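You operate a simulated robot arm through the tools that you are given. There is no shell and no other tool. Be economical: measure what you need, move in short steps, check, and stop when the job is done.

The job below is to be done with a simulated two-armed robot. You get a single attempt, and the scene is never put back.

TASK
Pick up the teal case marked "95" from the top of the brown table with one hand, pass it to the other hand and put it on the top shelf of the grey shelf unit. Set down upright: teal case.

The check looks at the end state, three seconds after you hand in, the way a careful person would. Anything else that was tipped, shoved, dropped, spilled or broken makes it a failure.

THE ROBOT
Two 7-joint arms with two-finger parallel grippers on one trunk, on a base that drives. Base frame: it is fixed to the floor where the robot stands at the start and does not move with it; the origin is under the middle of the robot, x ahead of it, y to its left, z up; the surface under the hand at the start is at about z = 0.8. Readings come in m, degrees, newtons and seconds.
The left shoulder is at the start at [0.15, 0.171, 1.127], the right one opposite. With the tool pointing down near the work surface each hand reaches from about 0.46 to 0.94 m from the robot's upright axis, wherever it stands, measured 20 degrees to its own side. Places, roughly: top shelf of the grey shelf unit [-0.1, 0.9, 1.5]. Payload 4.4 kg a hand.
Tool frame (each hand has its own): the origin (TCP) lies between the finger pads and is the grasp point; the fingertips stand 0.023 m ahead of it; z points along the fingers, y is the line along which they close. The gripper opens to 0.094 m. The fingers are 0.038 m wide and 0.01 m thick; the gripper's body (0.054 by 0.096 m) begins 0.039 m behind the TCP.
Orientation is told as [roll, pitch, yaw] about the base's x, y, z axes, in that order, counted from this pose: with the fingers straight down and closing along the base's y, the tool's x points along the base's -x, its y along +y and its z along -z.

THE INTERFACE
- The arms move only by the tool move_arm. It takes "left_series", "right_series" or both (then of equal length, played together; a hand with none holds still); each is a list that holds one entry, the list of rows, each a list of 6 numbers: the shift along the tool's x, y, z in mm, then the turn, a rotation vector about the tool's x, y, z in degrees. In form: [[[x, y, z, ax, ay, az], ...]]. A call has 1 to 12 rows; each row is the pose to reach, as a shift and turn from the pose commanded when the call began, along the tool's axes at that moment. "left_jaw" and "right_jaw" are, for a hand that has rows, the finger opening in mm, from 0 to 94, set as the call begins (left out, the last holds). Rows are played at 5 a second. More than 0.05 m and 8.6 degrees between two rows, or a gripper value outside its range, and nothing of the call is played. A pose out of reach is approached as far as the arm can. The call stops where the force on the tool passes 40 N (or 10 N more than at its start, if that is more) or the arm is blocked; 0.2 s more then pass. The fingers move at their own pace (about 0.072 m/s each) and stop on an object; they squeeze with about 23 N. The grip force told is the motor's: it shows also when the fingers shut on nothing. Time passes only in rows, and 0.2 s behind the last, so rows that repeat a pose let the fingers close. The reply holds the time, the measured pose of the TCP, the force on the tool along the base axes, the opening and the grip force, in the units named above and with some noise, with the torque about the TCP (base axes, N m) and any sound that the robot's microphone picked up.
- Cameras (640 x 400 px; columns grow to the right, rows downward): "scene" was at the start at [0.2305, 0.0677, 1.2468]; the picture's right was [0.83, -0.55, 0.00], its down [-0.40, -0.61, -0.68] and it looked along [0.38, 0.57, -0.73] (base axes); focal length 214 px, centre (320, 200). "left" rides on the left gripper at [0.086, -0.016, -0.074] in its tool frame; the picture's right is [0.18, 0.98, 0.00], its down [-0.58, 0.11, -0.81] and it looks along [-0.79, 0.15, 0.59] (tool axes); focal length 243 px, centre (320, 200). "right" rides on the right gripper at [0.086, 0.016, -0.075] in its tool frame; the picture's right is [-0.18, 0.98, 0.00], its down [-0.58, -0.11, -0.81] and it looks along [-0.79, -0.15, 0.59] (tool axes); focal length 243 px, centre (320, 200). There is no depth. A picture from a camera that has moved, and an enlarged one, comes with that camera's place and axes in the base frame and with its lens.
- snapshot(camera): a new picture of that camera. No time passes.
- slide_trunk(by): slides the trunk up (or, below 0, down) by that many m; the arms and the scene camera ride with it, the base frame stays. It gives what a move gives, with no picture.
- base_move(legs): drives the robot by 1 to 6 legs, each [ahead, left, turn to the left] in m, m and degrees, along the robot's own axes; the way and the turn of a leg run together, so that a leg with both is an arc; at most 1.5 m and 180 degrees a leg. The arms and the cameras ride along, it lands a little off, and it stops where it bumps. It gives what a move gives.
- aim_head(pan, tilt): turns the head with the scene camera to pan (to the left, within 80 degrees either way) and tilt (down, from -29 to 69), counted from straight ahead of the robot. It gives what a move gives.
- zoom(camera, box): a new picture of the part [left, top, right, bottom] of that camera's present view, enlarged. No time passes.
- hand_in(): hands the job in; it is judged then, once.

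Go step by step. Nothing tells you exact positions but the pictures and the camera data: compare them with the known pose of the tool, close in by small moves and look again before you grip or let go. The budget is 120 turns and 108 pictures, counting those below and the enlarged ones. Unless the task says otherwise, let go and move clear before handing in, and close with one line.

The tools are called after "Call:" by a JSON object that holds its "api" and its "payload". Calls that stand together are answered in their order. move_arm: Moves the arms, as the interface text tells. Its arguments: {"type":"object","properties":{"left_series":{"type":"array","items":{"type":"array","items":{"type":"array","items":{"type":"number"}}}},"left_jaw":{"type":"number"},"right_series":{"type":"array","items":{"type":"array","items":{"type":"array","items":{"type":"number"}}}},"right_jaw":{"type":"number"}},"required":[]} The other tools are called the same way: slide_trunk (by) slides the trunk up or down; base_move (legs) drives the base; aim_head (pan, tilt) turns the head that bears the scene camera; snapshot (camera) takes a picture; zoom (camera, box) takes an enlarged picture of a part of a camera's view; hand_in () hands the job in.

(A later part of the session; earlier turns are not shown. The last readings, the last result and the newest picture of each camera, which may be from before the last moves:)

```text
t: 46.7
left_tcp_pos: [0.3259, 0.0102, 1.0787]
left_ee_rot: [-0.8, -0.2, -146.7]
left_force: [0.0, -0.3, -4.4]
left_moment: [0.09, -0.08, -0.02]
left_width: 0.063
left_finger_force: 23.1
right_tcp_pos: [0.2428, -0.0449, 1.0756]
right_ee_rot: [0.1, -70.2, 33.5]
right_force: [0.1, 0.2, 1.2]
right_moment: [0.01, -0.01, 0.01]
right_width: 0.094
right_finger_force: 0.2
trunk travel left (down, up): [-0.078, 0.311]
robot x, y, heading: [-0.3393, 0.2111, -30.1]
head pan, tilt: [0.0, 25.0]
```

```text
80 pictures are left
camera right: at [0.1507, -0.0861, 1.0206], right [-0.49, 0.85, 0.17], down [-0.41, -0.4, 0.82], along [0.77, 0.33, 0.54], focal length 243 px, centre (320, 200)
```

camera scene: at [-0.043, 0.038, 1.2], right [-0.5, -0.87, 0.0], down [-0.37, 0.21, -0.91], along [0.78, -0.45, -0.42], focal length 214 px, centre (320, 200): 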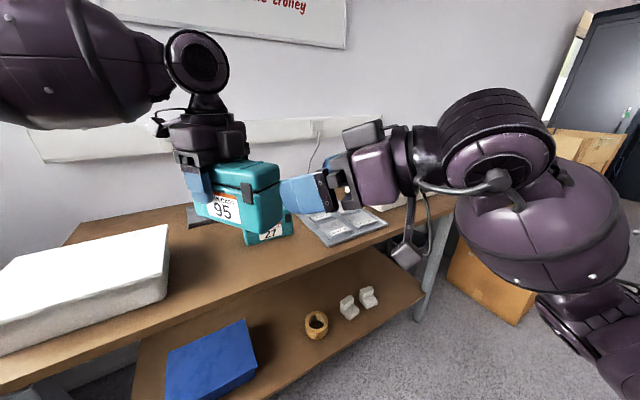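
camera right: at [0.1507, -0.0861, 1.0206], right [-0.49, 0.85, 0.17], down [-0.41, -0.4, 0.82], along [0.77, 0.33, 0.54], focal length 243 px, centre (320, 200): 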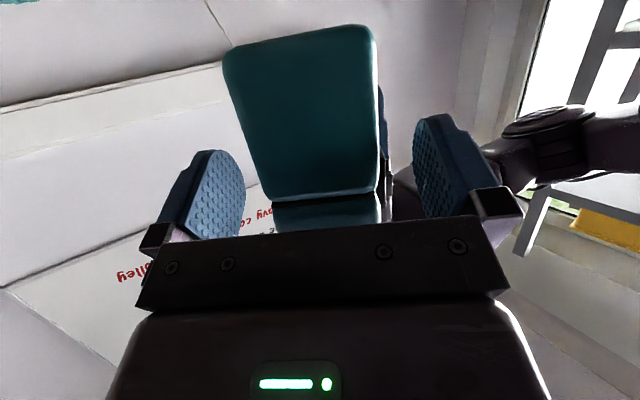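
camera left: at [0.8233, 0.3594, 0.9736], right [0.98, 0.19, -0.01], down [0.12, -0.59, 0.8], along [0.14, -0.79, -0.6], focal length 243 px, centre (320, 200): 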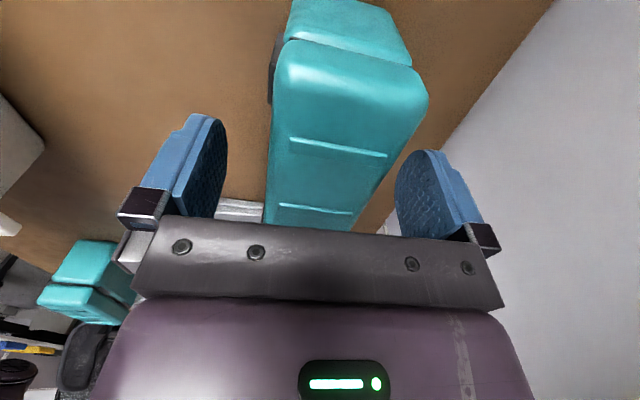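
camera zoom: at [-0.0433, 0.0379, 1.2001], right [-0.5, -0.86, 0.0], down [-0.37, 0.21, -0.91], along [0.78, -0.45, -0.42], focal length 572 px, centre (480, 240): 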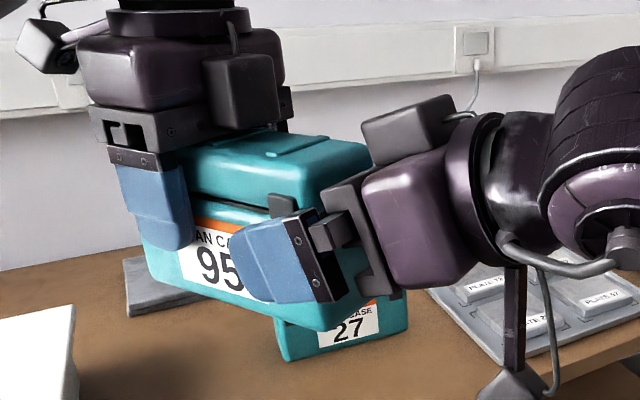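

The fingers already overlap the free end. I'll advance 12 mm more and then close the right hand while the left still holds.

Call:
{"api": "move_arm", "payload": {"right_series": [[[0, 0, 6, 0, 0, 0], [0, 0, 12, 0, 0, 0], [0, 0, 12, 0, 0, 0]]]}}

Call:
{"api": "zoom", "payload": {"camera": "scene", "box": [140, 110, 380, 260]}}

```text
t: 47.5
left_tcp_pos: [0.3261, 0.0108, 1.0791]
left_ee_rot: [-0.8, -0.3, -146.6]
left_force: [0.2, 0.1, -4.0]
left_moment: [0.08, -0.07, 0.02]
left_width: 0.0629
left_finger_force: 22.7
right_tcp_pos: [0.2535, -0.038, 1.0729]
right_ee_rot: [0.1, -70.1, 33.5]
right_force: [0.2, 1.1, 0.2]
right_moment: [0.02, -0.03, 0.02]
right_width: 0.0942
right_finger_force: 0.1
trunk travel left (down, up): [-0.078, 0.311]
robot x, y, heading: [-0.3381, 0.2118, -30.4]
head pan, tilt: [0.0, 25.0]
```

```text
2.67 times, centred on (260, 185) of scene
camera zoom: at [-0.0432, 0.0379, 1.2001], right [-0.5, -0.86, 0.0], down [-0.37, 0.21, -0.91], along [0.78, -0.45, -0.42], focal length 572 px, centre (480, 240)
```

zoom: 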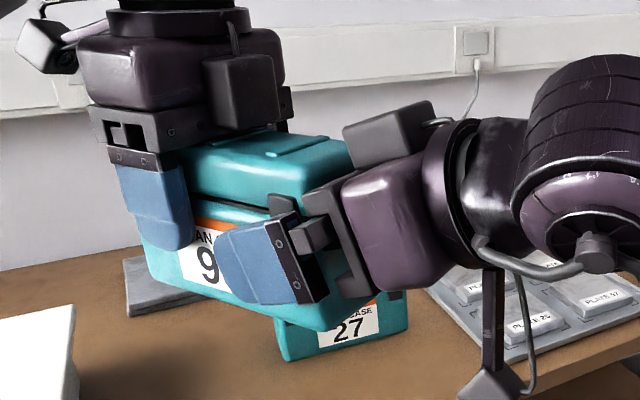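

Call:
{"api": "move_arm", "payload": {"right_series": [[[0, 0, 0, 0, 0, 0], [0, 0, 0, 0, 0, 0], [0, 0, 0, 0, 0, 0], [0, 0, 0, 0, 0, 0]]], "right_jaw": 30}}

Call:
{"api": "zoom", "payload": {"camera": "scene", "box": [140, 110, 380, 260]}}

```text
t: 48.5
left_tcp_pos: [0.3249, 0.0097, 1.0776]
left_ee_rot: [-0.7, -0.4, -146.5]
left_force: [-1.0, -0.5, -5.6]
left_moment: [-0.33, -0.48, 0.09]
left_width: 0.0627
left_finger_force: 22.5
right_tcp_pos: [0.2532, -0.0376, 1.072]
right_ee_rot: [0.3, -70.0, 33.4]
right_force: [2.1, -0.7, 1.2]
right_moment: [0.44, 0.35, -0.2]
right_width: 0.0633
right_finger_force: 22.8
trunk travel left (down, up): [-0.078, 0.311]
robot x, y, heading: [-0.3391, 0.2062, -30.0]
head pan, tilt: [0.0, 25.0]
```

```text
2.67 times, centred on (260, 185) of scene
camera zoom: at [-0.0432, 0.0379, 1.2], right [-0.5, -0.86, 0.0], down [-0.37, 0.21, -0.91], along [0.78, -0.45, -0.42], focal length 572 px, centre (480, 240)
```

zoom: 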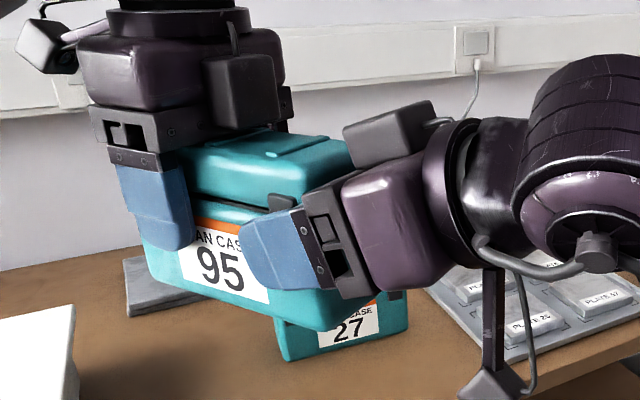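

Both hands hold it with about 23 N each. I'll open the left hand while holding still, then raise it straight off.

Call:
{"api": "move_arm", "payload": {"left_series": [[[0, 0, 0, 0, 0, 0], [0, 0, 0, 0, 0, 0], [0, 0, 0, 0, 0, 0]]], "left_jaw": 94}}

Call:
{"api": "zoom", "payload": {"camera": "scene", "box": [140, 110, 380, 260]}}

```text
t: 49.3
left_tcp_pos: [0.3255, 0.01, 1.0763]
left_ee_rot: [-0.8, -0.2, -146.5]
left_force: [0.4, 0.5, -0.5]
left_moment: [-0.04, 0.02, -0.03]
left_width: 0.0942
left_finger_force: 0.0
right_tcp_pos: [0.2529, -0.0372, 1.0719]
right_ee_rot: [0.2, -69.9, 33.4]
right_force: [0.1, -0.3, 0.5]
right_moment: [-0.15, 0.24, 0.0]
right_width: 0.063
right_finger_force: 22.9
trunk travel left (down, up): [-0.078, 0.311]
robot x, y, heading: [-0.3377, 0.212, -30.3]
head pan, tilt: [0.0, 25.0]
```

```text
2.67 times, centred on (260, 185) of scene
camera zoom: at [-0.0432, 0.0379, 1.2], right [-0.5, -0.86, 0.0], down [-0.37, 0.21, -0.91], along [0.78, -0.45, -0.42], focal length 572 px, centre (480, 240)
```

zoom: 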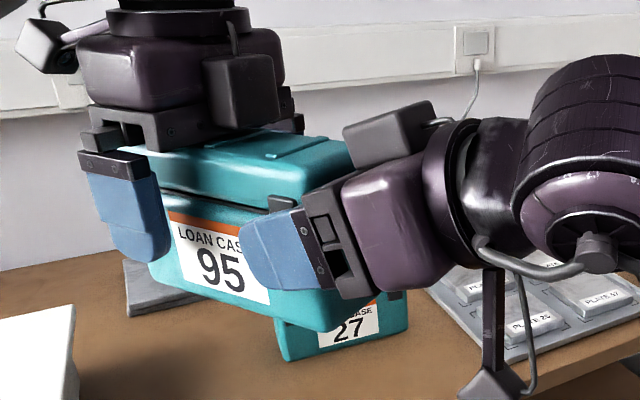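

Call:
{"api": "move_arm", "payload": {"left_series": [[[0, 0, -15, 0, 0, 0], [0, 0, -30, 0, 0, 0], [0, 0, -60, 0, 0, 0], [0, 0, -90, 0, 0, 0], [0, 0, -110, 0, 0, 0]]]}}

Call:
{"api": "snapshot", "payload": {"camera": "scene"}}

```text
t: 50.5
left_tcp_pos: [0.3343, 0.03, 1.1986]
left_ee_rot: [-0.7, -0.3, -146.6]
left_force: [-0.6, -0.1, 0.3]
left_moment: [-0.01, 0.0, -0.01]
left_width: 0.094
left_finger_force: 0.0
left hand out of reach, approached as far as the arm can: row 4, 5
right_tcp_pos: [0.2523, -0.0369, 1.0724]
right_ee_rot: [-0.1, -70.1, 33.8]
right_force: [-0.8, 0.3, -0.1]
right_moment: [-0.12, 0.18, 0.0]
right_width: 0.063
right_finger_force: 23.3
trunk travel left (down, up): [-0.078, 0.311]
robot x, y, heading: [-0.3441, 0.207, -30.0]
head pan, tilt: [0.0, 25.0]
```

```text
76 pictures are left
camera scene: at [-0.0439, 0.0387, 1.2006], right [-0.5, -0.87, 0.0], down [-0.37, 0.21, -0.91], along [0.78, -0.45, -0.42], focal length 214 px, centre (320, 200)
```

scene: 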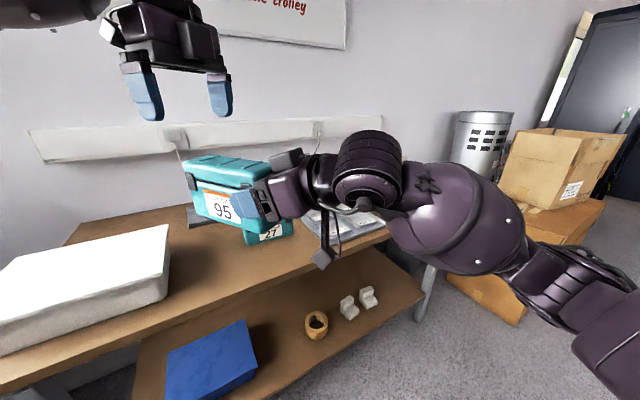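

The handover worked: the right hand alone holds the case. I'll stow the left hand and look around before driving.

Call:
{"api": "move_arm", "payload": {"left_series": [[[9, -21, 0, 0, 0, -8.3], [19, -42, 0, 0, 0, -16.6], [28, -63, 0, 0, 0, -25], [37, -84, 0, 0, 0, -33.3], [47, -105, 0, 0, 0, -41.6], [56, -126, 0, 0, 0, -50], [65, -148, 0, 0, 0, -58.3], [75, -169, 0, 0, 0, -66.6], [84, -190, 0, 0, 0, -75], [93, -211, 0, 0, 0, -83.3], [103, -232, 0, 0, 0, -91.6], [112, -253, 0, 0, 0, -100]]]}}

Call:
{"api": "aim_head", "payload": {"pan": -80, "tilt": 30}}

Call:
{"api": "snapshot", "payload": {"camera": "scene"}}

Call:
{"api": "aim_head", "payload": {"pan": 80, "tilt": 20}}

Call:
{"api": "snapshot", "payload": {"camera": "scene"}}

```text
t: 53.3
left_tcp_pos: [0.2975, 0.2987, 1.1681]
left_ee_rot: [-0.5, 8.1, -45.3]
left_force: [-0.1, 0.3, -0.9]
left_moment: [0.05, -0.01, 0.0]
left_width: 0.0939
left_finger_force: 0.1
right_tcp_pos: [0.2522, -0.0389, 1.0703]
right_ee_rot: [0.7, -69.8, 33.0]
right_force: [0.2, -0.4, -5.1]
right_moment: [-0.13, 0.22, -0.02]
right_width: 0.0629
right_finger_force: 22.9
trunk travel left (down, up): [-0.078, 0.311]
robot x, y, heading: [-0.3377, 0.208, -30.0]
head pan, tilt: [0.0, 25.0]
stopped in row 12 (left hand): the arm was blocked; the commanded pose is now the measured one
```

```text
t: 54.8
left_tcp_pos: [0.2967, 0.2988, 1.169]
left_ee_rot: [-0.3, 7.9, -45.3]
left_force: [0.4, -0.5, 0.2]
left_moment: [0.0, 0.0, -0.01]
left_width: 0.0939
left_finger_force: 0.0
right_tcp_pos: [0.252, -0.038, 1.0729]
right_ee_rot: [0.2, -70.1, 33.6]
right_force: [0.4, 0.7, -4.6]
right_moment: [-0.14, 0.26, -0.01]
right_width: 0.0627
right_finger_force: 23.5
trunk travel left (down, up): [-0.078, 0.311]
robot x, y, heading: [-0.3443, 0.2043, -30.3]
head pan, tilt: [-80.0, 30.0]
```

```text
75 pictures are left
camera scene: at [-0.1543, -0.0011, 1.1921], right [-0.94, 0.34, 0.0], down [0.17, 0.47, -0.87], along [-0.3, -0.81, -0.5], focal length 214 px, centre (320, 200)
```

scene: 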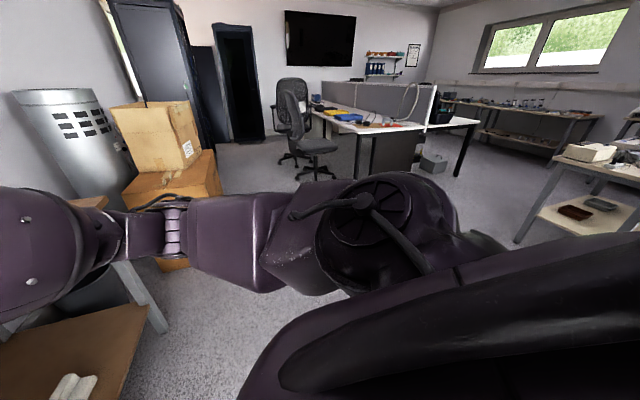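

```text
t: 57.3
left_tcp_pos: [0.2961, 0.2978, 1.1693]
left_ee_rot: [-0.3, 7.9, -45.3]
left_force: [0.8, 0.6, -0.5]
left_moment: [0.0, 0.0, -0.02]
left_width: 0.0942
left_finger_force: 0.0
right_tcp_pos: [0.2518, -0.0378, 1.0732]
right_ee_rot: [0.2, -70.0, 33.6]
right_force: [0.1, 0.4, -5.0]
right_moment: [-0.17, 0.24, -0.02]
right_width: 0.0629
right_finger_force: 23.0
trunk travel left (down, up): [-0.078, 0.311]
robot x, y, heading: [-0.3395, 0.2075, -30.0]
head pan, tilt: [80.0, 20.0]
```

```text
74 pictures are left
camera scene: at [-0.0632, 0.155, 1.2081], right [0.76, -0.65, 0.0], down [-0.22, -0.26, -0.94], along [0.61, 0.72, -0.34], focal length 214 px, centre (320, 200)
```

scene: 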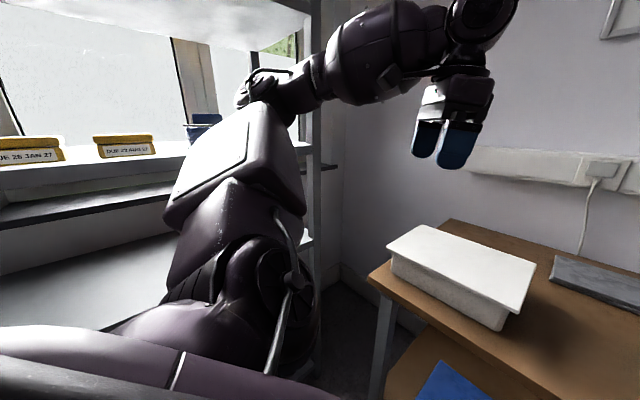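

The left elbow came close to the shelf unit, so I'll look closer before I move away.

Call:
{"api": "zoom", "payload": {"camera": "scene", "box": [140, 0, 380, 150]}}

Call:
{"api": "aim_head", "payload": {"pan": 80, "tilt": -5}}

Call:
{"api": "snapshot", "payload": {"camera": "scene"}}

```text
2.67 times, centred on (260, 75) of scene
camera zoom: at [-0.0632, 0.155, 1.2081], right [0.76, -0.65, 0.0], down [-0.22, -0.26, -0.94], along [0.61, 0.72, -0.34], focal length 572 px, centre (480, 533)
```

zoom: 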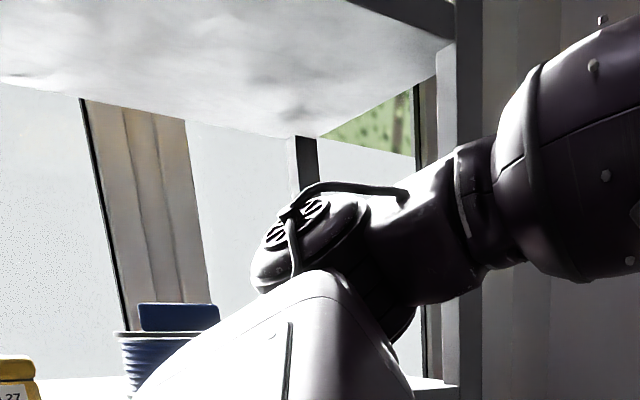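

```text
t: 58.2
left_tcp_pos: [0.2977, 0.2984, 1.1695]
left_ee_rot: [-0.3, 8.0, -45.3]
left_force: [0.2, -0.2, 0.3]
left_moment: [-0.02, 0.01, -0.01]
left_width: 0.0938
left_finger_force: 0.1
right_tcp_pos: [0.2526, -0.0383, 1.0723]
right_ee_rot: [0.0, -70.1, 33.6]
right_force: [0.1, 0.9, -4.0]
right_moment: [-0.13, 0.24, 0.01]
right_width: 0.0628
right_finger_force: 22.9
trunk travel left (down, up): [-0.078, 0.311]
robot x, y, heading: [-0.3443, 0.2079, -30.3]
head pan, tilt: [80.0, -5.0]
```

```text
72 pictures are left
camera scene: at [-0.0668, 0.1507, 1.2481], right [0.76, -0.64, 0.0], down [0.06, 0.07, -1.0], along [0.64, 0.76, 0.09], focal length 214 px, centre (320, 200)
```

scene: 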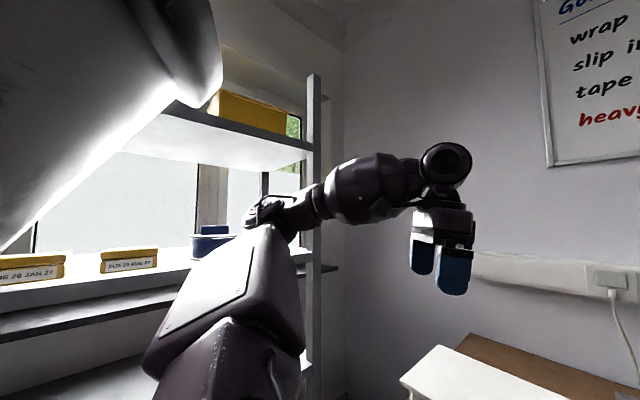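

Nothing looks displaced. I'll drive straight away from the shelf unit so the left elbow gets clear of it.

Call:
{"api": "base_move", "payload": {"legs": [[0.06, -0.138, 0], [0.122, -0.277, 0]]}}

Call:
{"api": "snapshot", "payload": {"camera": "scene"}}

```text
t: 62.7
left_tcp_pos: [0.2473, -0.154, 1.1696]
left_ee_rot: [-0.3, 7.8, -45.5]
left_force: [1.0, -0.2, 0.0]
left_moment: [0.05, -0.03, -0.01]
left_width: 0.094
left_finger_force: 0.0
right_tcp_pos: [0.2022, -0.4912, 1.0725]
right_ee_rot: [0.1, -70.1, 33.4]
right_force: [-0.6, -1.2, -4.1]
right_moment: [-0.19, 0.23, 0.01]
right_width: 0.063
right_finger_force: 22.2
trunk travel left (down, up): [-0.078, 0.311]
robot x, y, heading: [-0.3886, -0.2402, -30.6]
head pan, tilt: [80.0, -5.0]
```

```text
71 pictures are left
camera scene: at [-0.1171, -0.3013, 1.2482], right [0.76, -0.65, 0.0], down [0.06, 0.07, -1.0], along [0.65, 0.76, 0.09], focal length 214 px, centre (320, 200)
```

scene: 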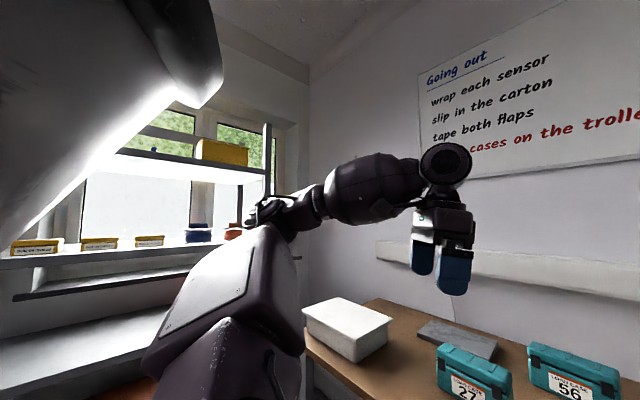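

The spools are still in place. I'll turn to face the shelf unit and raise the trunk to see the top shelf.

Call:
{"api": "base_move", "payload": {"legs": [[0, 0, 60], [0, 0, 60]]}}

Call:
{"api": "slide_trunk", "payload": {"by": 0.3}}

Call:
{"api": "aim_head", "payload": {"pan": 0, "tilt": 10}}

Call:
{"api": "snapshot", "payload": {"camera": "scene"}}

```text
t: 68.3
left_tcp_pos: [-0.7782, 0.2718, 1.1687]
left_ee_rot: [-0.3, 7.9, 73.7]
left_force: [0.6, 0.4, 0.5]
left_moment: [0.01, 0.0, 0.01]
left_width: 0.094
left_finger_force: 0.0
right_tcp_pos: [-0.4611, 0.396, 1.072]
right_ee_rot: [0.1, -70.1, 152.5]
right_force: [-0.5, 0.1, -4.9]
right_moment: [-0.12, -0.25, -0.02]
right_width: 0.0628
right_finger_force: 22.9
trunk travel left (down, up): [-0.078, 0.311]
robot x, y, heading: [-0.3888, -0.2438, 88.8]
head pan, tilt: [80.0, -5.0]
```

```text
t: 71.3
left_tcp_pos: [-0.7772, 0.2723, 1.4693]
left_ee_rot: [-0.2, 7.9, 73.7]
left_force: [-0.1, -0.4, 0.5]
left_moment: [0.0, 0.0, -0.01]
left_width: 0.094
left_finger_force: 0.0
right_tcp_pos: [-0.4612, 0.3957, 1.3733]
right_ee_rot: [0.0, -70.1, 152.5]
right_force: [0.3, -0.1, -4.9]
right_moment: [-0.12, -0.23, 0.02]
right_width: 0.0628
right_finger_force: 22.6
trunk travel left (down, up): [-0.378, 0.011]
robot x, y, heading: [-0.3902, -0.2407, 88.8]
head pan, tilt: [80.0, -5.0]
```

```text
t: 72.9
left_tcp_pos: [-0.7786, 0.2709, 1.4692]
left_ee_rot: [-0.3, 7.8, 73.7]
left_force: [1.1, 0.2, 0.1]
left_moment: [0.0, 0.02, 0.01]
left_width: 0.0941
left_finger_force: 0.1
right_tcp_pos: [-0.4613, 0.3956, 1.3724]
right_ee_rot: [0.0, -70.1, 152.5]
right_force: [0.9, 0.2, -5.0]
right_moment: [-0.12, -0.22, -0.02]
right_width: 0.0628
right_finger_force: 22.8
trunk travel left (down, up): [-0.378, 0.011]
robot x, y, heading: [-0.3914, -0.2425, 88.8]
head pan, tilt: [0.0, 10.0]
```

```text
70 pictures are left
camera scene: at [-0.3874, -0.0906, 1.556], right [1.0, -0.02, 0.0], down [0.0, -0.17, -0.98], along [0.02, 0.98, -0.17], focal length 214 px, centre (320, 200)
```

scene: 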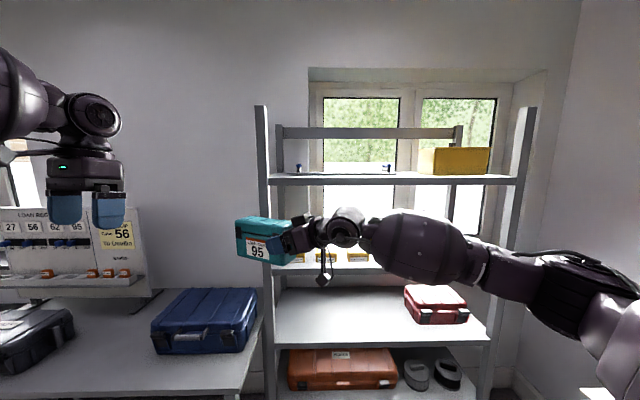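

I can see the top shelf: front posts at both ends, a yellow box on the right and two small blue items. I'll enlarge it.

Call:
{"api": "zoom", "payload": {"camera": "scene", "box": [250, 100, 540, 281]}}

```text
2.21 times, centred on (395, 190) of scene
camera zoom: at [-0.3874, -0.0906, 1.556], right [1.0, -0.02, 0.0], down [0.0, -0.17, -0.98], along [0.02, 0.98, -0.17], focal length 473 px, centre (154, 221)
```

zoom: 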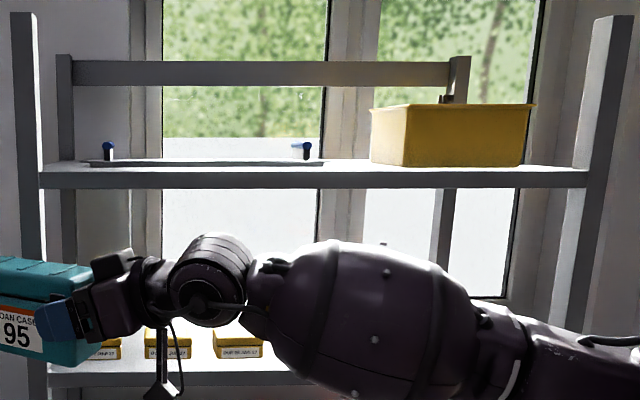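

A flat dark item with two blue knobs lies on the shelf, left of the yellow box. I'll raise the left hand so its camera can look down on the shelf.

Call:
{"api": "move_arm", "payload": {"left_series": [[[0, 0, -45, 0, 0, 0], [0, -15, -90, 0, 0, 0], [0, -30, -135, 0, 0, 0], [0, -45, -180, 0, 0, 0], [0, -60, -225, 0, 0, 0], [0, -80, -250, 0, 0, 0]]]}}

Call:
{"api": "snapshot", "payload": {"camera": "left"}}

```text
t: 74.3
left_tcp_pos: [-0.716, 0.2253, 1.6262]
left_ee_rot: [-0.4, 7.6, 73.6]
left_force: [-0.1, -0.1, 0.0]
left_moment: [0.02, 0.04, 0.02]
left_width: 0.0939
left_finger_force: 0.0
left hand out of reach, approached as far as the arm can: row 3, 4, 5, 6
right_tcp_pos: [-0.4609, 0.3941, 1.3742]
right_ee_rot: [0.0, -70.1, 152.7]
right_force: [0.0, -0.2, -4.8]
right_moment: [-0.1, -0.23, -0.01]
right_width: 0.063
right_finger_force: 22.9
trunk travel left (down, up): [-0.378, 0.011]
robot x, y, heading: [-0.3875, -0.2408, 88.6]
head pan, tilt: [0.0, 10.0]
```

```text
68 pictures are left
camera left: at [-0.7232, 0.149, 1.712], right [-0.99, 0.1, 0.02], down [0.08, 0.69, 0.72], along [0.06, 0.72, -0.69], focal length 243 px, centre (320, 200)
```

left: 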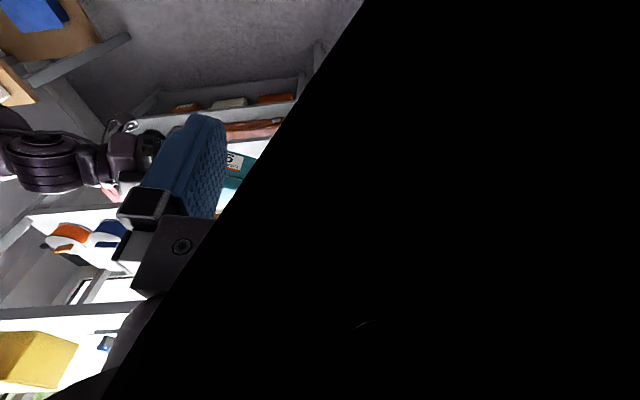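

Call:
{"api": "move_arm", "payload": {"left_series": [[[-40, 18, -8, 0, -4, 0], [-80, 36, -16, 0, -8, 0], [-120, 55, -24, 0, -12, 0], [-160, 73, -32, 0, -16, 0], [-200, 92, -40, 0, -20, 0]]]}}

Call:
{"api": "snapshot", "payload": {"camera": "left"}}

Call:
{"api": "snapshot", "payload": {"camera": "scene"}}

```text
t: 75.5
left_tcp_pos: [-0.8151, 0.3396, 1.6235]
left_ee_rot: [-0.5, -12.2, 73.6]
left_force: [-0.7, 0.5, -0.2]
left_moment: [-0.01, -0.02, -0.04]
left_width: 0.0939
left_finger_force: 0.1
left hand out of reach, approached as far as the arm can: row 1, 2, 3, 4, 5
right_tcp_pos: [-0.4648, 0.3958, 1.3729]
right_ee_rot: [0.0, -70.0, 152.7]
right_force: [-1.6, 0.1, -4.4]
right_moment: [-0.13, -0.27, -0.01]
right_width: 0.0627
right_finger_force: 22.9
trunk travel left (down, up): [-0.378, 0.011]
robot x, y, heading: [-0.3888, -0.2381, 88.6]
head pan, tilt: [0.0, 10.0]
```

```text
67 pictures are left
camera left: at [-0.8276, 0.2395, 1.6772], right [-0.99, 0.1, -0.05], down [0.0, 0.42, 0.91], along [0.11, 0.9, -0.41], focal length 243 px, centre (320, 200)
```

left: 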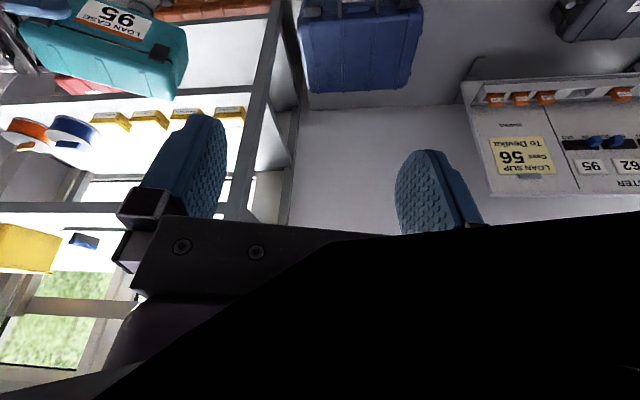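

```text
66 pictures are left
camera scene: at [-0.3903, -0.0896, 1.5559], right [1.0, -0.02, 0.0], down [0.0, -0.17, -0.98], along [0.02, 0.98, -0.17], focal length 214 px, centre (320, 200)
```

scene: 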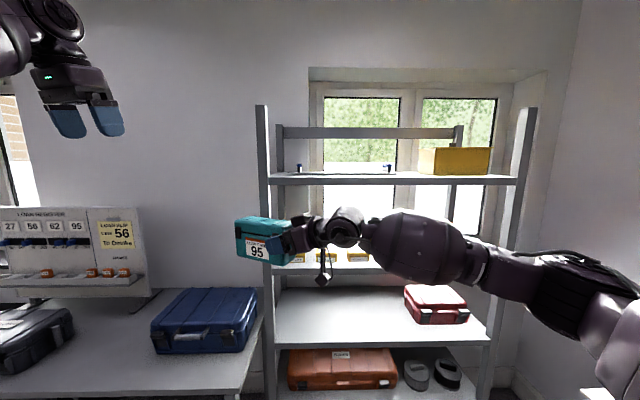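

I'll yaw the left hand so its camera looks along the top shelf.

Call:
{"api": "move_arm", "payload": {"left_series": [[[0, 0, 0, 0, 0, 8], [0, 0, 0, 0, 0, 16], [0, 0, 0, 0, 0, 24], [0, 0, 0, 0, 0, 32], [0, 0, 0, 0, 0, 38]]]}}

Call:
{"api": "snapshot", "payload": {"camera": "left"}}

```text
t: 76.7
left_tcp_pos: [-0.8119, 0.3384, 1.6241]
left_ee_rot: [7.3, -9.7, 35.0]
left_force: [0.7, -0.5, 0.1]
left_moment: [-0.05, -0.05, 0.0]
left_width: 0.0937
left_finger_force: 0.0
right_tcp_pos: [-0.4623, 0.395, 1.3727]
right_ee_rot: [0.1, -70.1, 152.5]
right_force: [0.3, -0.5, -4.3]
right_moment: [-0.11, -0.24, 0.03]
right_width: 0.0631
right_finger_force: 22.8
trunk travel left (down, up): [-0.378, 0.011]
robot x, y, heading: [-0.3893, -0.2436, 88.7]
head pan, tilt: [0.0, 10.0]
```

```text
65 pictures are left
camera left: at [-0.8777, 0.2608, 1.6787], right [-0.72, 0.68, 0.09], down [0.35, 0.26, 0.9], along [0.59, 0.68, -0.43], focal length 243 px, centre (320, 200)
```

left: 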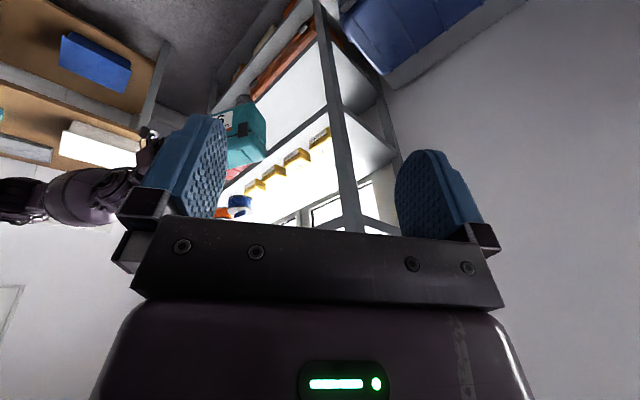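

Call:
{"api": "move_arm", "payload": {"left_series": [[[0, 0, -15, 0, -7, 0], [0, 0, -30, 0, -14, 0], [0, 0, -50, 0, -21, 0], [0, 0, -70, 0, -28, 0], [0, 0, -90, 0, -35, 0], [0, 0, -110, 0, -40, 0]]]}}

Call:
{"api": "snapshot", "payload": {"camera": "left"}}

```text
t: 78.1
left_tcp_pos: [-0.8186, 0.315, 1.7301]
left_ee_rot: [11.1, -49.4, 27.9]
left_force: [0.2, 0.4, -0.4]
left_moment: [0.01, 0.0, 0.0]
left_width: 0.0939
left_finger_force: 0.0
right_tcp_pos: [-0.4626, 0.395, 1.3721]
right_ee_rot: [0.0, -70.2, 152.6]
right_force: [0.7, -0.5, -3.7]
right_moment: [-0.11, -0.23, -0.01]
right_width: 0.0629
right_finger_force: 22.5
trunk travel left (down, up): [-0.378, 0.011]
robot x, y, heading: [-0.3914, -0.242, 88.4]
head pan, tilt: [0.0, 10.0]
```

```text
64 pictures are left
camera left: at [-0.9018, 0.2369, 1.7097], right [-0.68, 0.73, -0.02], down [-0.19, -0.15, 0.97], along [0.71, 0.67, 0.24], focal length 243 px, centre (320, 200)
```

left: 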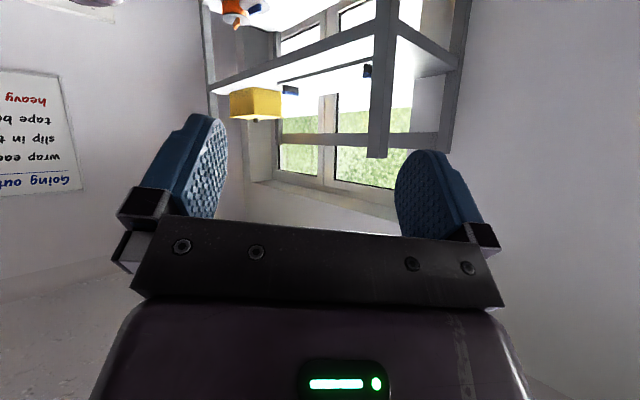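

Now the top shelf is visible (the picture is inverted). I'll enlarge it.

Call:
{"api": "zoom", "payload": {"camera": "left", "box": [200, 20, 424, 160]}}

```text
2.86 times, centred on (312, 90) of left
camera zoom: at [-0.9018, 0.2369, 1.7097], right [-0.68, 0.73, -0.02], down [-0.19, -0.15, 0.97], along [0.71, 0.67, 0.24], focal length 693 px, centre (343, 514)
```

zoom: 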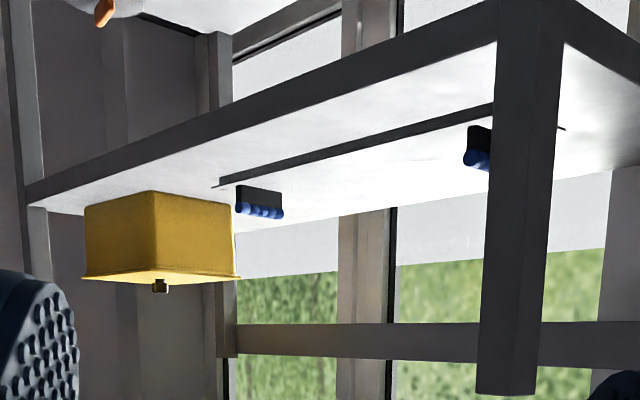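

The front edge is at y≈0.685. A thin dark strip runs along y≈0.80 from x≈-0.5 to -0.03, and the yellow box starts near x≈0.06. I need to know what that strip is.

Call:
{"api": "zoom", "payload": {"camera": "left", "box": [260, 60, 340, 110]}}

Call:
{"api": "zoom", "payload": {"camera": "scene", "box": [270, 130, 430, 200]}}

Call:
{"api": "zoom", "payload": {"camera": "left", "box": [320, 40, 420, 102]}}

```text
8.00 times, centred on (300, 85) of left
camera zoom: at [-0.9018, 0.2369, 1.7097], right [-0.68, 0.73, -0.02], down [-0.19, -0.15, 0.97], along [0.71, 0.67, 0.24], focal length 1941 px, centre (480, 1120)
```

zoom: 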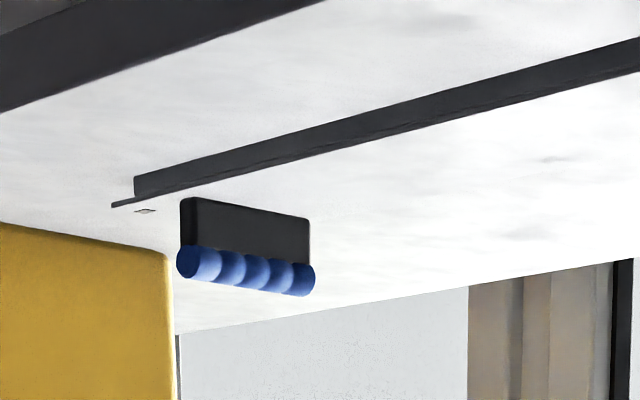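

```text
4.00 times, centred on (350, 165) of scene
camera zoom: at [-0.3873, -0.0911, 1.5561], right [1.0, -0.02, 0.0], down [0.0, -0.17, -0.98], along [0.02, 0.98, -0.17], focal length 858 px, centre (200, 340)
```

zoom: 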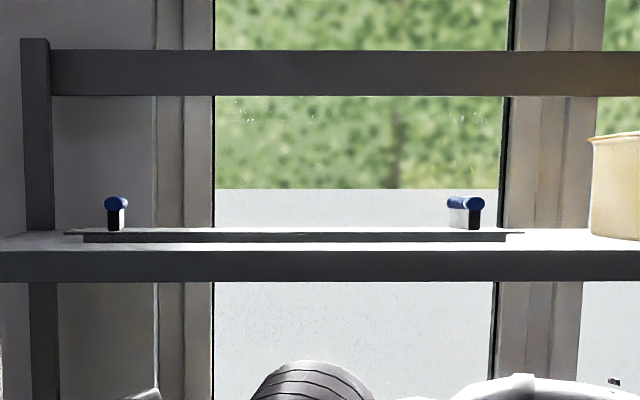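

```text
6.40 times, centred on (370, 71) of left
camera zoom: at [-0.9018, 0.2369, 1.7097], right [-0.68, 0.73, -0.02], down [-0.19, -0.15, 0.97], along [0.71, 0.67, 0.24], focal length 1553 px, centre (0, 1026)
```

zoom: 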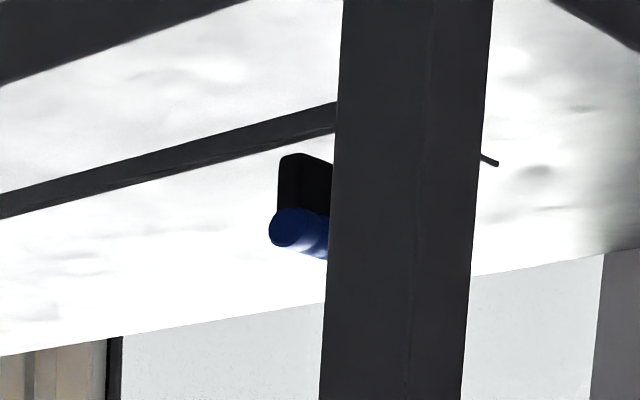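

The dark strip is the rim of a tray with two blue handles, x≈-0.51 to -0.034. Between it and the yellow box (left side x≈0.08) is a gap about 0.11 m wide, and the case, 0.063 m wide, fits there end-on at x≈0.023. I'll turn the right hand to face forward, raise it, and lower the left hand.

Call:
{"api": "move_arm", "payload": {"right_series": [[[-16, -16, -29, 6.5, 0, 2.4], [-33, -32, -58, 13.1, 0, 4.8], [-50, -49, -87, 19.6, 0, 7.1], [-66, -65, -116, 26.1, 0, 9.5], [-83, -81, -146, 32.6, 0, 11.9], [-99, -97, -175, 39.2, 0, 14.3], [-116, -114, -204, 45.7, 0, 16.6], [-132, -130, -233, 52.2, 0, 19], [-149, -146, -262, 58.75, 0, 21.4]]], "left_series": [[[8, 0, 9, 0, 4.4, 0], [16, 0, 19, 0, 8.9, 0], [24, 0, 28, 0, 13.3, 0], [32, 0, 37, 0, 17.8, 0], [39, 0, 47, 0, 22.2, 0], [47, 0, 56, 0, 26.7, 0], [55, 0, 65, 0, 31.1, 0], [63, 0, 75, 0, 35.6, 0], [71, 0, 84, 0, 40, 0]]]}}

Call:
{"api": "snapshot", "payload": {"camera": "scene"}}

```text
t: 80.1
left_tcp_pos: [-0.8132, 0.3379, 1.6214]
left_ee_rot: [7.2, -9.6, 35.2]
left_force: [0.4, 0.5, -0.4]
left_moment: [0.0, -0.02, 0.0]
left_width: 0.0936
left_finger_force: 0.2
right_tcp_pos: [-0.2197, 0.435, 1.6024]
right_ee_rot: [0.4, -70.0, 89.7]
right_force: [-0.8, -0.1, -4.7]
right_moment: [-0.23, 0.0, 0.01]
right_width: 0.0627
right_finger_force: 22.8
trunk travel left (down, up): [-0.378, 0.011]
robot x, y, heading: [-0.3939, -0.2442, 88.7]
head pan, tilt: [0.0, 10.0]
```

```text
59 pictures are left
camera scene: at [-0.3872, -0.0905, 1.556], right [1.0, -0.02, 0.0], down [0.0, -0.17, -0.98], along [0.02, 0.98, -0.17], focal length 214 px, centre (320, 200)
```

scene: 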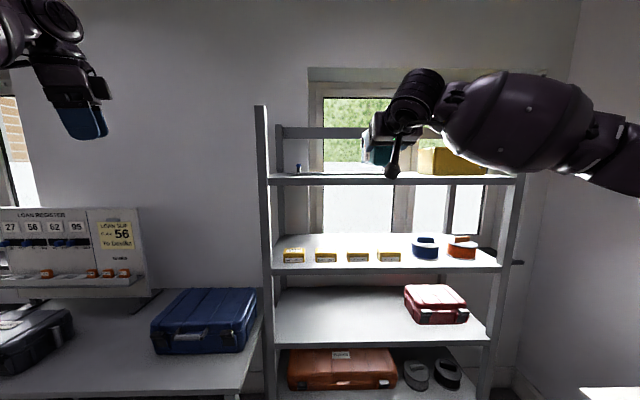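

The right hand now faces the shelf, with the case above shelf height. I'll tuck the left hand back and shift the base sideways to line up with the gap.

Call:
{"api": "move_arm", "payload": {"left_series": [[[30, -4, 30, 0, 0, 0], [60, -8, 65, 0, 0, 0], [90, -12, 105, 0, 0, 0], [120, -17, 140, 0, 0, 0], [150, -22, 180, 0, 0, 0]]]}}

Call:
{"api": "base_move", "payload": {"legs": [[0.005, -0.243, 0]]}}

Call:
{"api": "snapshot", "payload": {"camera": "scene"}}

Call:
{"api": "snapshot", "payload": {"camera": "right"}}

```text
refused: row 3 steps farther than a row can; nothing moved
```

```text
t: 82.8
left_tcp_pos: [-0.5681, 0.3366, 1.6219]
left_ee_rot: [7.3, -9.7, 35.1]
left_force: [-0.7, -0.4, 0.3]
left_moment: [0.02, -0.01, 0.01]
left_width: 0.0939
left_finger_force: 0.1
right_tcp_pos: [0.0243, 0.435, 1.6009]
right_ee_rot: [0.3, -70.0, 89.8]
right_force: [1.1, 0.2, -4.0]
right_moment: [-0.26, 0.0, 0.02]
right_width: 0.0626
right_finger_force: 22.9
trunk travel left (down, up): [-0.378, 0.011]
robot x, y, heading: [-0.1426, -0.2395, 88.8]
head pan, tilt: [0.0, 10.0]
```

```text
58 pictures are left
camera scene: at [-0.1423, -0.0907, 1.556], right [1.0, -0.02, 0.0], down [0.0, -0.17, -0.98], along [0.02, 0.98, -0.17], focal length 214 px, centre (320, 200)
```

scene: 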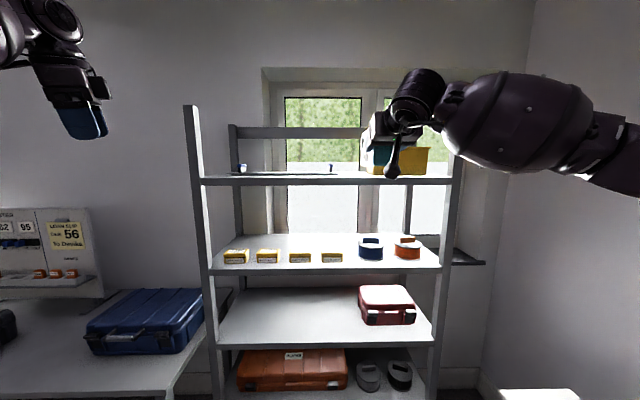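

```text
57 pictures are left
camera right: at [0.0068, 0.3345, 1.5463], right [-0.98, 0.06, 0.17], down [0.11, -0.56, 0.82], along [0.15, 0.83, 0.54], focal length 243 px, centre (320, 200)
```

right: 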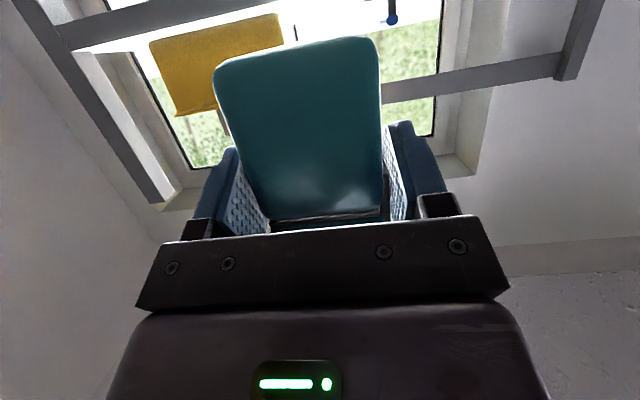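

Call:
{"api": "zoom", "payload": {"camera": "scene", "box": [300, 120, 460, 220]}}

Call:
{"api": "move_arm", "payload": {"left_series": [[[25, -4, 30, 0, 0, 0], [50, -8, 60, 0, 0, 0], [75, -12, 90, 0, 0, 0], [100, -16, 120, 0, 0, 0], [125, -20, 150, 0, 0, 0], [150, -22, 180, 0, 0, 0]]]}}

```text
4.00 times, centred on (380, 170) of scene
camera zoom: at [-0.1423, -0.0907, 1.556], right [1.0, -0.02, 0.0], down [0.0, -0.17, -0.98], along [0.02, 0.98, -0.17], focal length 858 px, centre (80, 320)
```

zoom: 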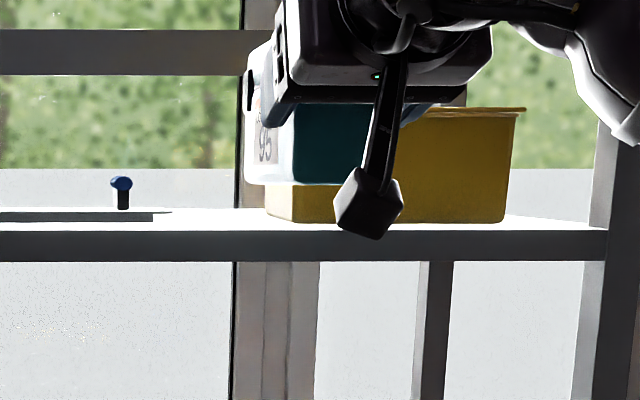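

```text
t: 84.2
left_tcp_pos: [-0.6638, 0.2698, 1.4176]
left_ee_rot: [7.4, -9.8, 35.2]
left_force: [-1.2, -0.4, -1.3]
left_moment: [0.02, -0.01, 0.04]
left_width: 0.0942
left_finger_force: 0.0
right_tcp_pos: [0.0222, 0.4349, 1.6018]
right_ee_rot: [0.2, -69.9, 89.9]
right_force: [-0.8, -0.5, -3.9]
right_moment: [-0.24, -0.01, 0.01]
right_width: 0.0628
right_finger_force: 22.8
trunk travel left (down, up): [-0.378, 0.011]
robot x, y, heading: [-0.147, -0.2445, 88.8]
head pan, tilt: [0.0, 10.0]
```

The gap centre is at x≈0.028 and the shelf surface at z≈1.505; the case bottom is now at about 1.548. To keep the elbow away from the right post, I'll extend the arm 15 cm first and then drive in.

Call:
{"api": "move_arm", "payload": {"right_series": [[[-13, 0, 35, 0, 0, 0], [-26, 0, 70, 0, 0, 0], [-39, 0, 106, 0, 0, 0], [-51, 0, 141, 0, 0, 0], [-51, 0, 141, 0, 0, 0]]]}}

Call:
{"api": "aim_head", "payload": {"pan": -35, "tilt": 0}}

Call:
{"api": "snapshot", "payload": {"camera": "scene"}}

```text
t: 85.4
left_tcp_pos: [-0.6629, 0.2685, 1.4198]
left_ee_rot: [7.3, -9.7, 35.1]
left_force: [1.0, 0.1, -0.4]
left_moment: [-0.02, 0.02, -0.02]
left_width: 0.0941
left_finger_force: 0.1
right_tcp_pos: [0.0248, 0.5827, 1.6009]
right_ee_rot: [0.4, -70.1, 89.8]
right_force: [-0.1, -0.5, -4.0]
right_moment: [-0.27, -0.03, 0.01]
right_width: 0.0629
right_finger_force: 23.6
trunk travel left (down, up): [-0.378, 0.011]
robot x, y, heading: [-0.1458, -0.2413, 88.9]
head pan, tilt: [0.0, 10.0]
```

```text
t: 86.4
left_tcp_pos: [-0.6641, 0.2708, 1.4196]
left_ee_rot: [7.3, -9.8, 35.2]
left_force: [0.7, 0.1, 0.3]
left_moment: [0.0, 0.02, -0.03]
left_width: 0.0942
left_finger_force: 0.1
right_tcp_pos: [0.0224, 0.584, 1.6003]
right_ee_rot: [0.3, -70.0, 89.9]
right_force: [0.0, -0.2, -4.4]
right_moment: [-0.27, 0.0, -0.02]
right_width: 0.0628
right_finger_force: 22.5
trunk travel left (down, up): [-0.378, 0.011]
robot x, y, heading: [-0.1477, -0.2455, 88.9]
head pan, tilt: [-35.0, 0.0]
```

```text
55 pictures are left
camera scene: at [-0.091, -0.111, 1.572], right [0.81, -0.59, 0.0], down [0.0, 0.0, -1.0], along [0.59, 0.81, 0.0], focal length 214 px, centre (320, 200)
```

scene: 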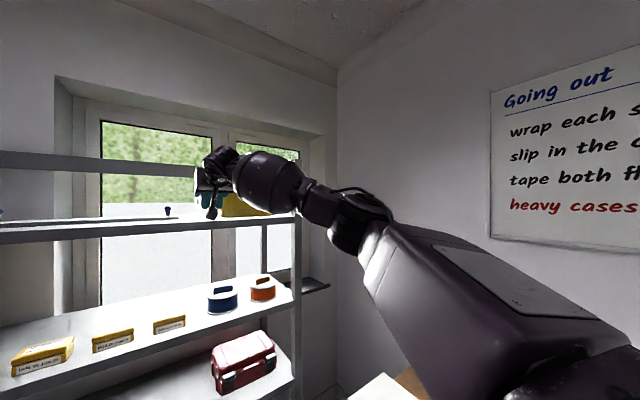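

The elbow clears the post. I'll drive ahead 10 cm and check.

Call:
{"api": "base_move", "payload": {"legs": [[0.1, 0, 0]]}}

Call:
{"api": "aim_head", "payload": {"pan": -10, "tilt": 5}}

Call:
{"api": "zoom", "payload": {"camera": "scene", "box": [240, 120, 420, 232]}}

Call:
{"api": "snapshot", "payload": {"camera": "right"}}

```text
t: 87.6
left_tcp_pos: [-0.6611, 0.3693, 1.4198]
left_ee_rot: [7.4, -9.8, 35.2]
left_force: [-1.4, 0.1, 0.2]
left_moment: [0.0, 0.03, 0.02]
left_width: 0.094
left_finger_force: 0.0
right_tcp_pos: [0.0245, 0.6843, 1.6023]
right_ee_rot: [0.3, -70.1, 89.8]
right_force: [0.0, -0.3, -4.5]
right_moment: [-0.24, 0.0, 0.0]
right_width: 0.063
right_finger_force: 23.2
trunk travel left (down, up): [-0.378, 0.011]
robot x, y, heading: [-0.1438, -0.1412, 88.9]
head pan, tilt: [-35.0, 0.0]
```

```text
t: 88.5
left_tcp_pos: [-0.6619, 0.3696, 1.4185]
left_ee_rot: [7.3, -9.8, 35.1]
left_force: [0.3, -1.1, -0.5]
left_moment: [0.01, 0.01, 0.05]
left_width: 0.0939
left_finger_force: 0.0
right_tcp_pos: [0.0249, 0.6835, 1.602]
right_ee_rot: [0.3, -70.1, 89.8]
right_force: [-0.3, 0.2, -4.4]
right_moment: [-0.24, 0.01, 0.01]
right_width: 0.063
right_finger_force: 23.0
trunk travel left (down, up): [-0.378, 0.011]
robot x, y, heading: [-0.1417, -0.1447, 88.8]
head pan, tilt: [-10.0, 5.0]
```

```text
3.56 times, centred on (330, 176) of scene
camera zoom: at [-0.1243, 0.0057, 1.5642], right [0.98, -0.19, 0.0], down [-0.02, -0.09, -1.0], along [0.19, 0.98, -0.09], focal length 763 px, centre (284, 285)
```

zoom: 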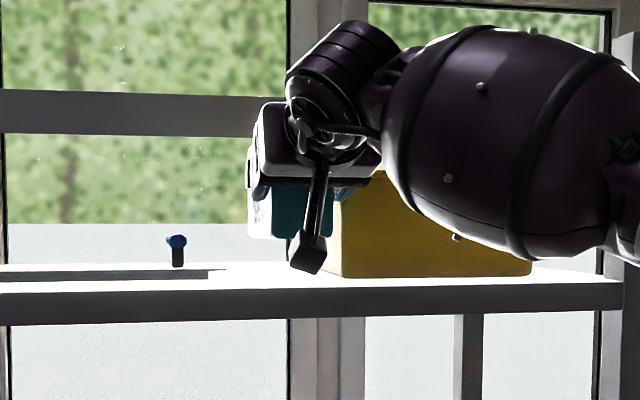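

```text
53 pictures are left
camera right: at [0.0078, 0.5834, 1.5459], right [-0.98, 0.06, 0.17], down [0.11, -0.56, 0.82], along [0.15, 0.83, 0.54], focal length 243 px, centre (320, 200)
```

right: 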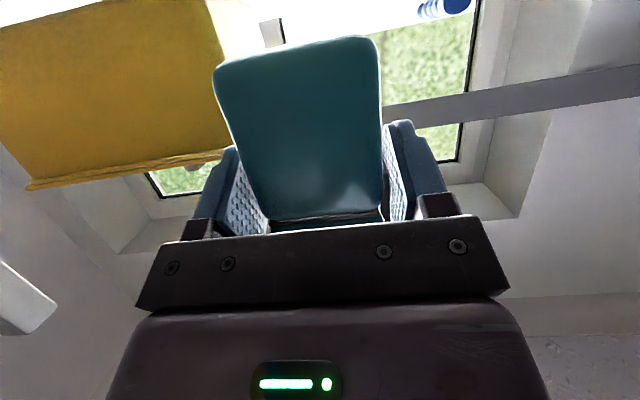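

The case sits between the tray and the yellow box with 25–30 mm on each side. I'll go the last 4.5 cm ahead, then start lowering.

Call:
{"api": "base_move", "payload": {"legs": [[0.046, 0, 0]]}}

Call:
{"api": "move_arm", "payload": {"right_series": [[[10, 0, 4, 0, 0, 0], [20, 0, 7, 0, 0, 0], [26, 0, 9.5, 0, 0, 0], [26, 0, 9.5, 0, 0, 0]]]}}

Call:
{"api": "zoom", "payload": {"camera": "scene", "box": [240, 120, 420, 232]}}

```text
t: 89.4
left_tcp_pos: [-0.6619, 0.4143, 1.4183]
left_ee_rot: [7.2, -9.7, 35.1]
left_force: [-0.5, 0.5, -0.3]
left_moment: [0.0, 0.02, 0.0]
left_width: 0.094
left_finger_force: 0.0
right_tcp_pos: [0.0255, 0.7288, 1.6013]
right_ee_rot: [0.3, -70.0, 89.8]
right_force: [0.4, 0.5, -4.3]
right_moment: [-0.27, -0.02, 0.01]
right_width: 0.0628
right_finger_force: 22.8
trunk travel left (down, up): [-0.378, 0.011]
robot x, y, heading: [-0.1404, -0.0994, 88.8]
head pan, tilt: [-10.0, 5.0]
```

```text
t: 90.4
left_tcp_pos: [-0.6606, 0.414, 1.4192]
left_ee_rot: [7.3, -9.7, 35.2]
left_force: [-0.2, 0.3, 0.4]
left_moment: [0.01, -0.03, -0.01]
left_width: 0.0939
left_finger_force: 0.2
right_tcp_pos: [0.0246, 0.7286, 1.5733]
right_ee_rot: [0.3, -70.0, 89.9]
right_force: [0.2, 0.8, -5.0]
right_moment: [-0.23, 0.03, -0.03]
right_width: 0.0629
right_finger_force: 23.1
trunk travel left (down, up): [-0.378, 0.011]
robot x, y, heading: [-0.1446, -0.0978, 88.8]
head pan, tilt: [-10.0, 5.0]
```

```text
3.56 times, centred on (330, 176) of scene
camera zoom: at [-0.1238, 0.0513, 1.5641], right [0.98, -0.19, 0.0], down [-0.02, -0.09, -1.0], along [0.19, 0.98, -0.09], focal length 763 px, centre (284, 285)
```

zoom: 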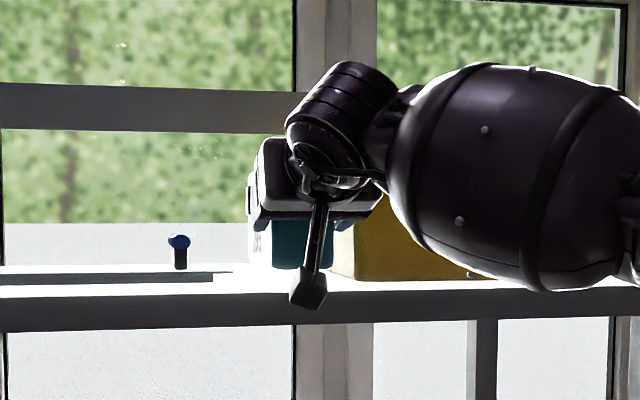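

The camera hangs in front of the shelf edge with room to spare. I'll lower in small steps until contact.

Call:
{"api": "move_arm", "payload": {"right_series": [[[4, 0, 1.4, 0, 0, 0], [7.5, 0, 2.7, 0, 0, 0], [7.5, 0, 2.7, 0, 0, 0]]]}}

Call:
{"api": "move_arm", "payload": {"right_series": [[[1.9, 0, 0.7, 0, 0, 0], [1.9, 0, 0.7, 0, 0, 0]]]}}

Call:
{"api": "move_arm", "payload": {"right_series": [[[1.9, 0, 0.7, 0, 0, 0], [1.9, 0, 0.7, 0, 0, 0]]]}}

```text
t: 91.2
left_tcp_pos: [-0.6615, 0.4132, 1.4184]
left_ee_rot: [7.3, -9.6, 35.3]
left_force: [-1.3, -0.2, -0.3]
left_moment: [0.0, 0.02, -0.04]
left_width: 0.0941
left_finger_force: 0.1
right_tcp_pos: [0.0251, 0.7294, 1.5646]
right_ee_rot: [0.3, -70.0, 89.9]
right_force: [-0.2, -0.7, -4.2]
right_moment: [-0.26, 0.01, 0.0]
right_width: 0.0628
right_finger_force: 22.5
trunk travel left (down, up): [-0.378, 0.011]
robot x, y, heading: [-0.1463, -0.097, 88.6]
head pan, tilt: [-10.0, 5.0]
```

```text
t: 91.8
left_tcp_pos: [-0.6609, 0.414, 1.4194]
left_ee_rot: [7.3, -9.7, 35.2]
left_force: [-0.9, 0.0, 0.4]
left_moment: [0.0, 0.02, 0.01]
left_width: 0.0938
left_finger_force: 0.0
right_tcp_pos: [0.0257, 0.7296, 1.5638]
right_ee_rot: [0.3, -70.0, 89.9]
right_force: [-0.3, -0.5, -4.3]
right_moment: [-0.25, -0.01, -0.01]
right_width: 0.0628
right_finger_force: 22.9
trunk travel left (down, up): [-0.378, 0.011]
robot x, y, heading: [-0.1434, -0.1018, 88.9]
head pan, tilt: [-10.0, 5.0]
```

```text
t: 92.4
left_tcp_pos: [-0.6606, 0.4143, 1.4185]
left_ee_rot: [7.3, -9.6, 35.2]
left_force: [0.2, -0.6, 0.0]
left_moment: [-0.01, 0.01, 0.01]
left_width: 0.0939
left_finger_force: 0.2
right_tcp_pos: [0.0255, 0.7294, 1.5609]
right_ee_rot: [0.3, -69.9, 89.9]
right_force: [-0.1, 0.2, -4.6]
right_moment: [-0.24, 0.02, 0.01]
right_width: 0.063
right_finger_force: 23.2
trunk travel left (down, up): [-0.378, 0.011]
robot x, y, heading: [-0.1436, -0.0963, 88.8]
head pan, tilt: [-10.0, 5.0]
```

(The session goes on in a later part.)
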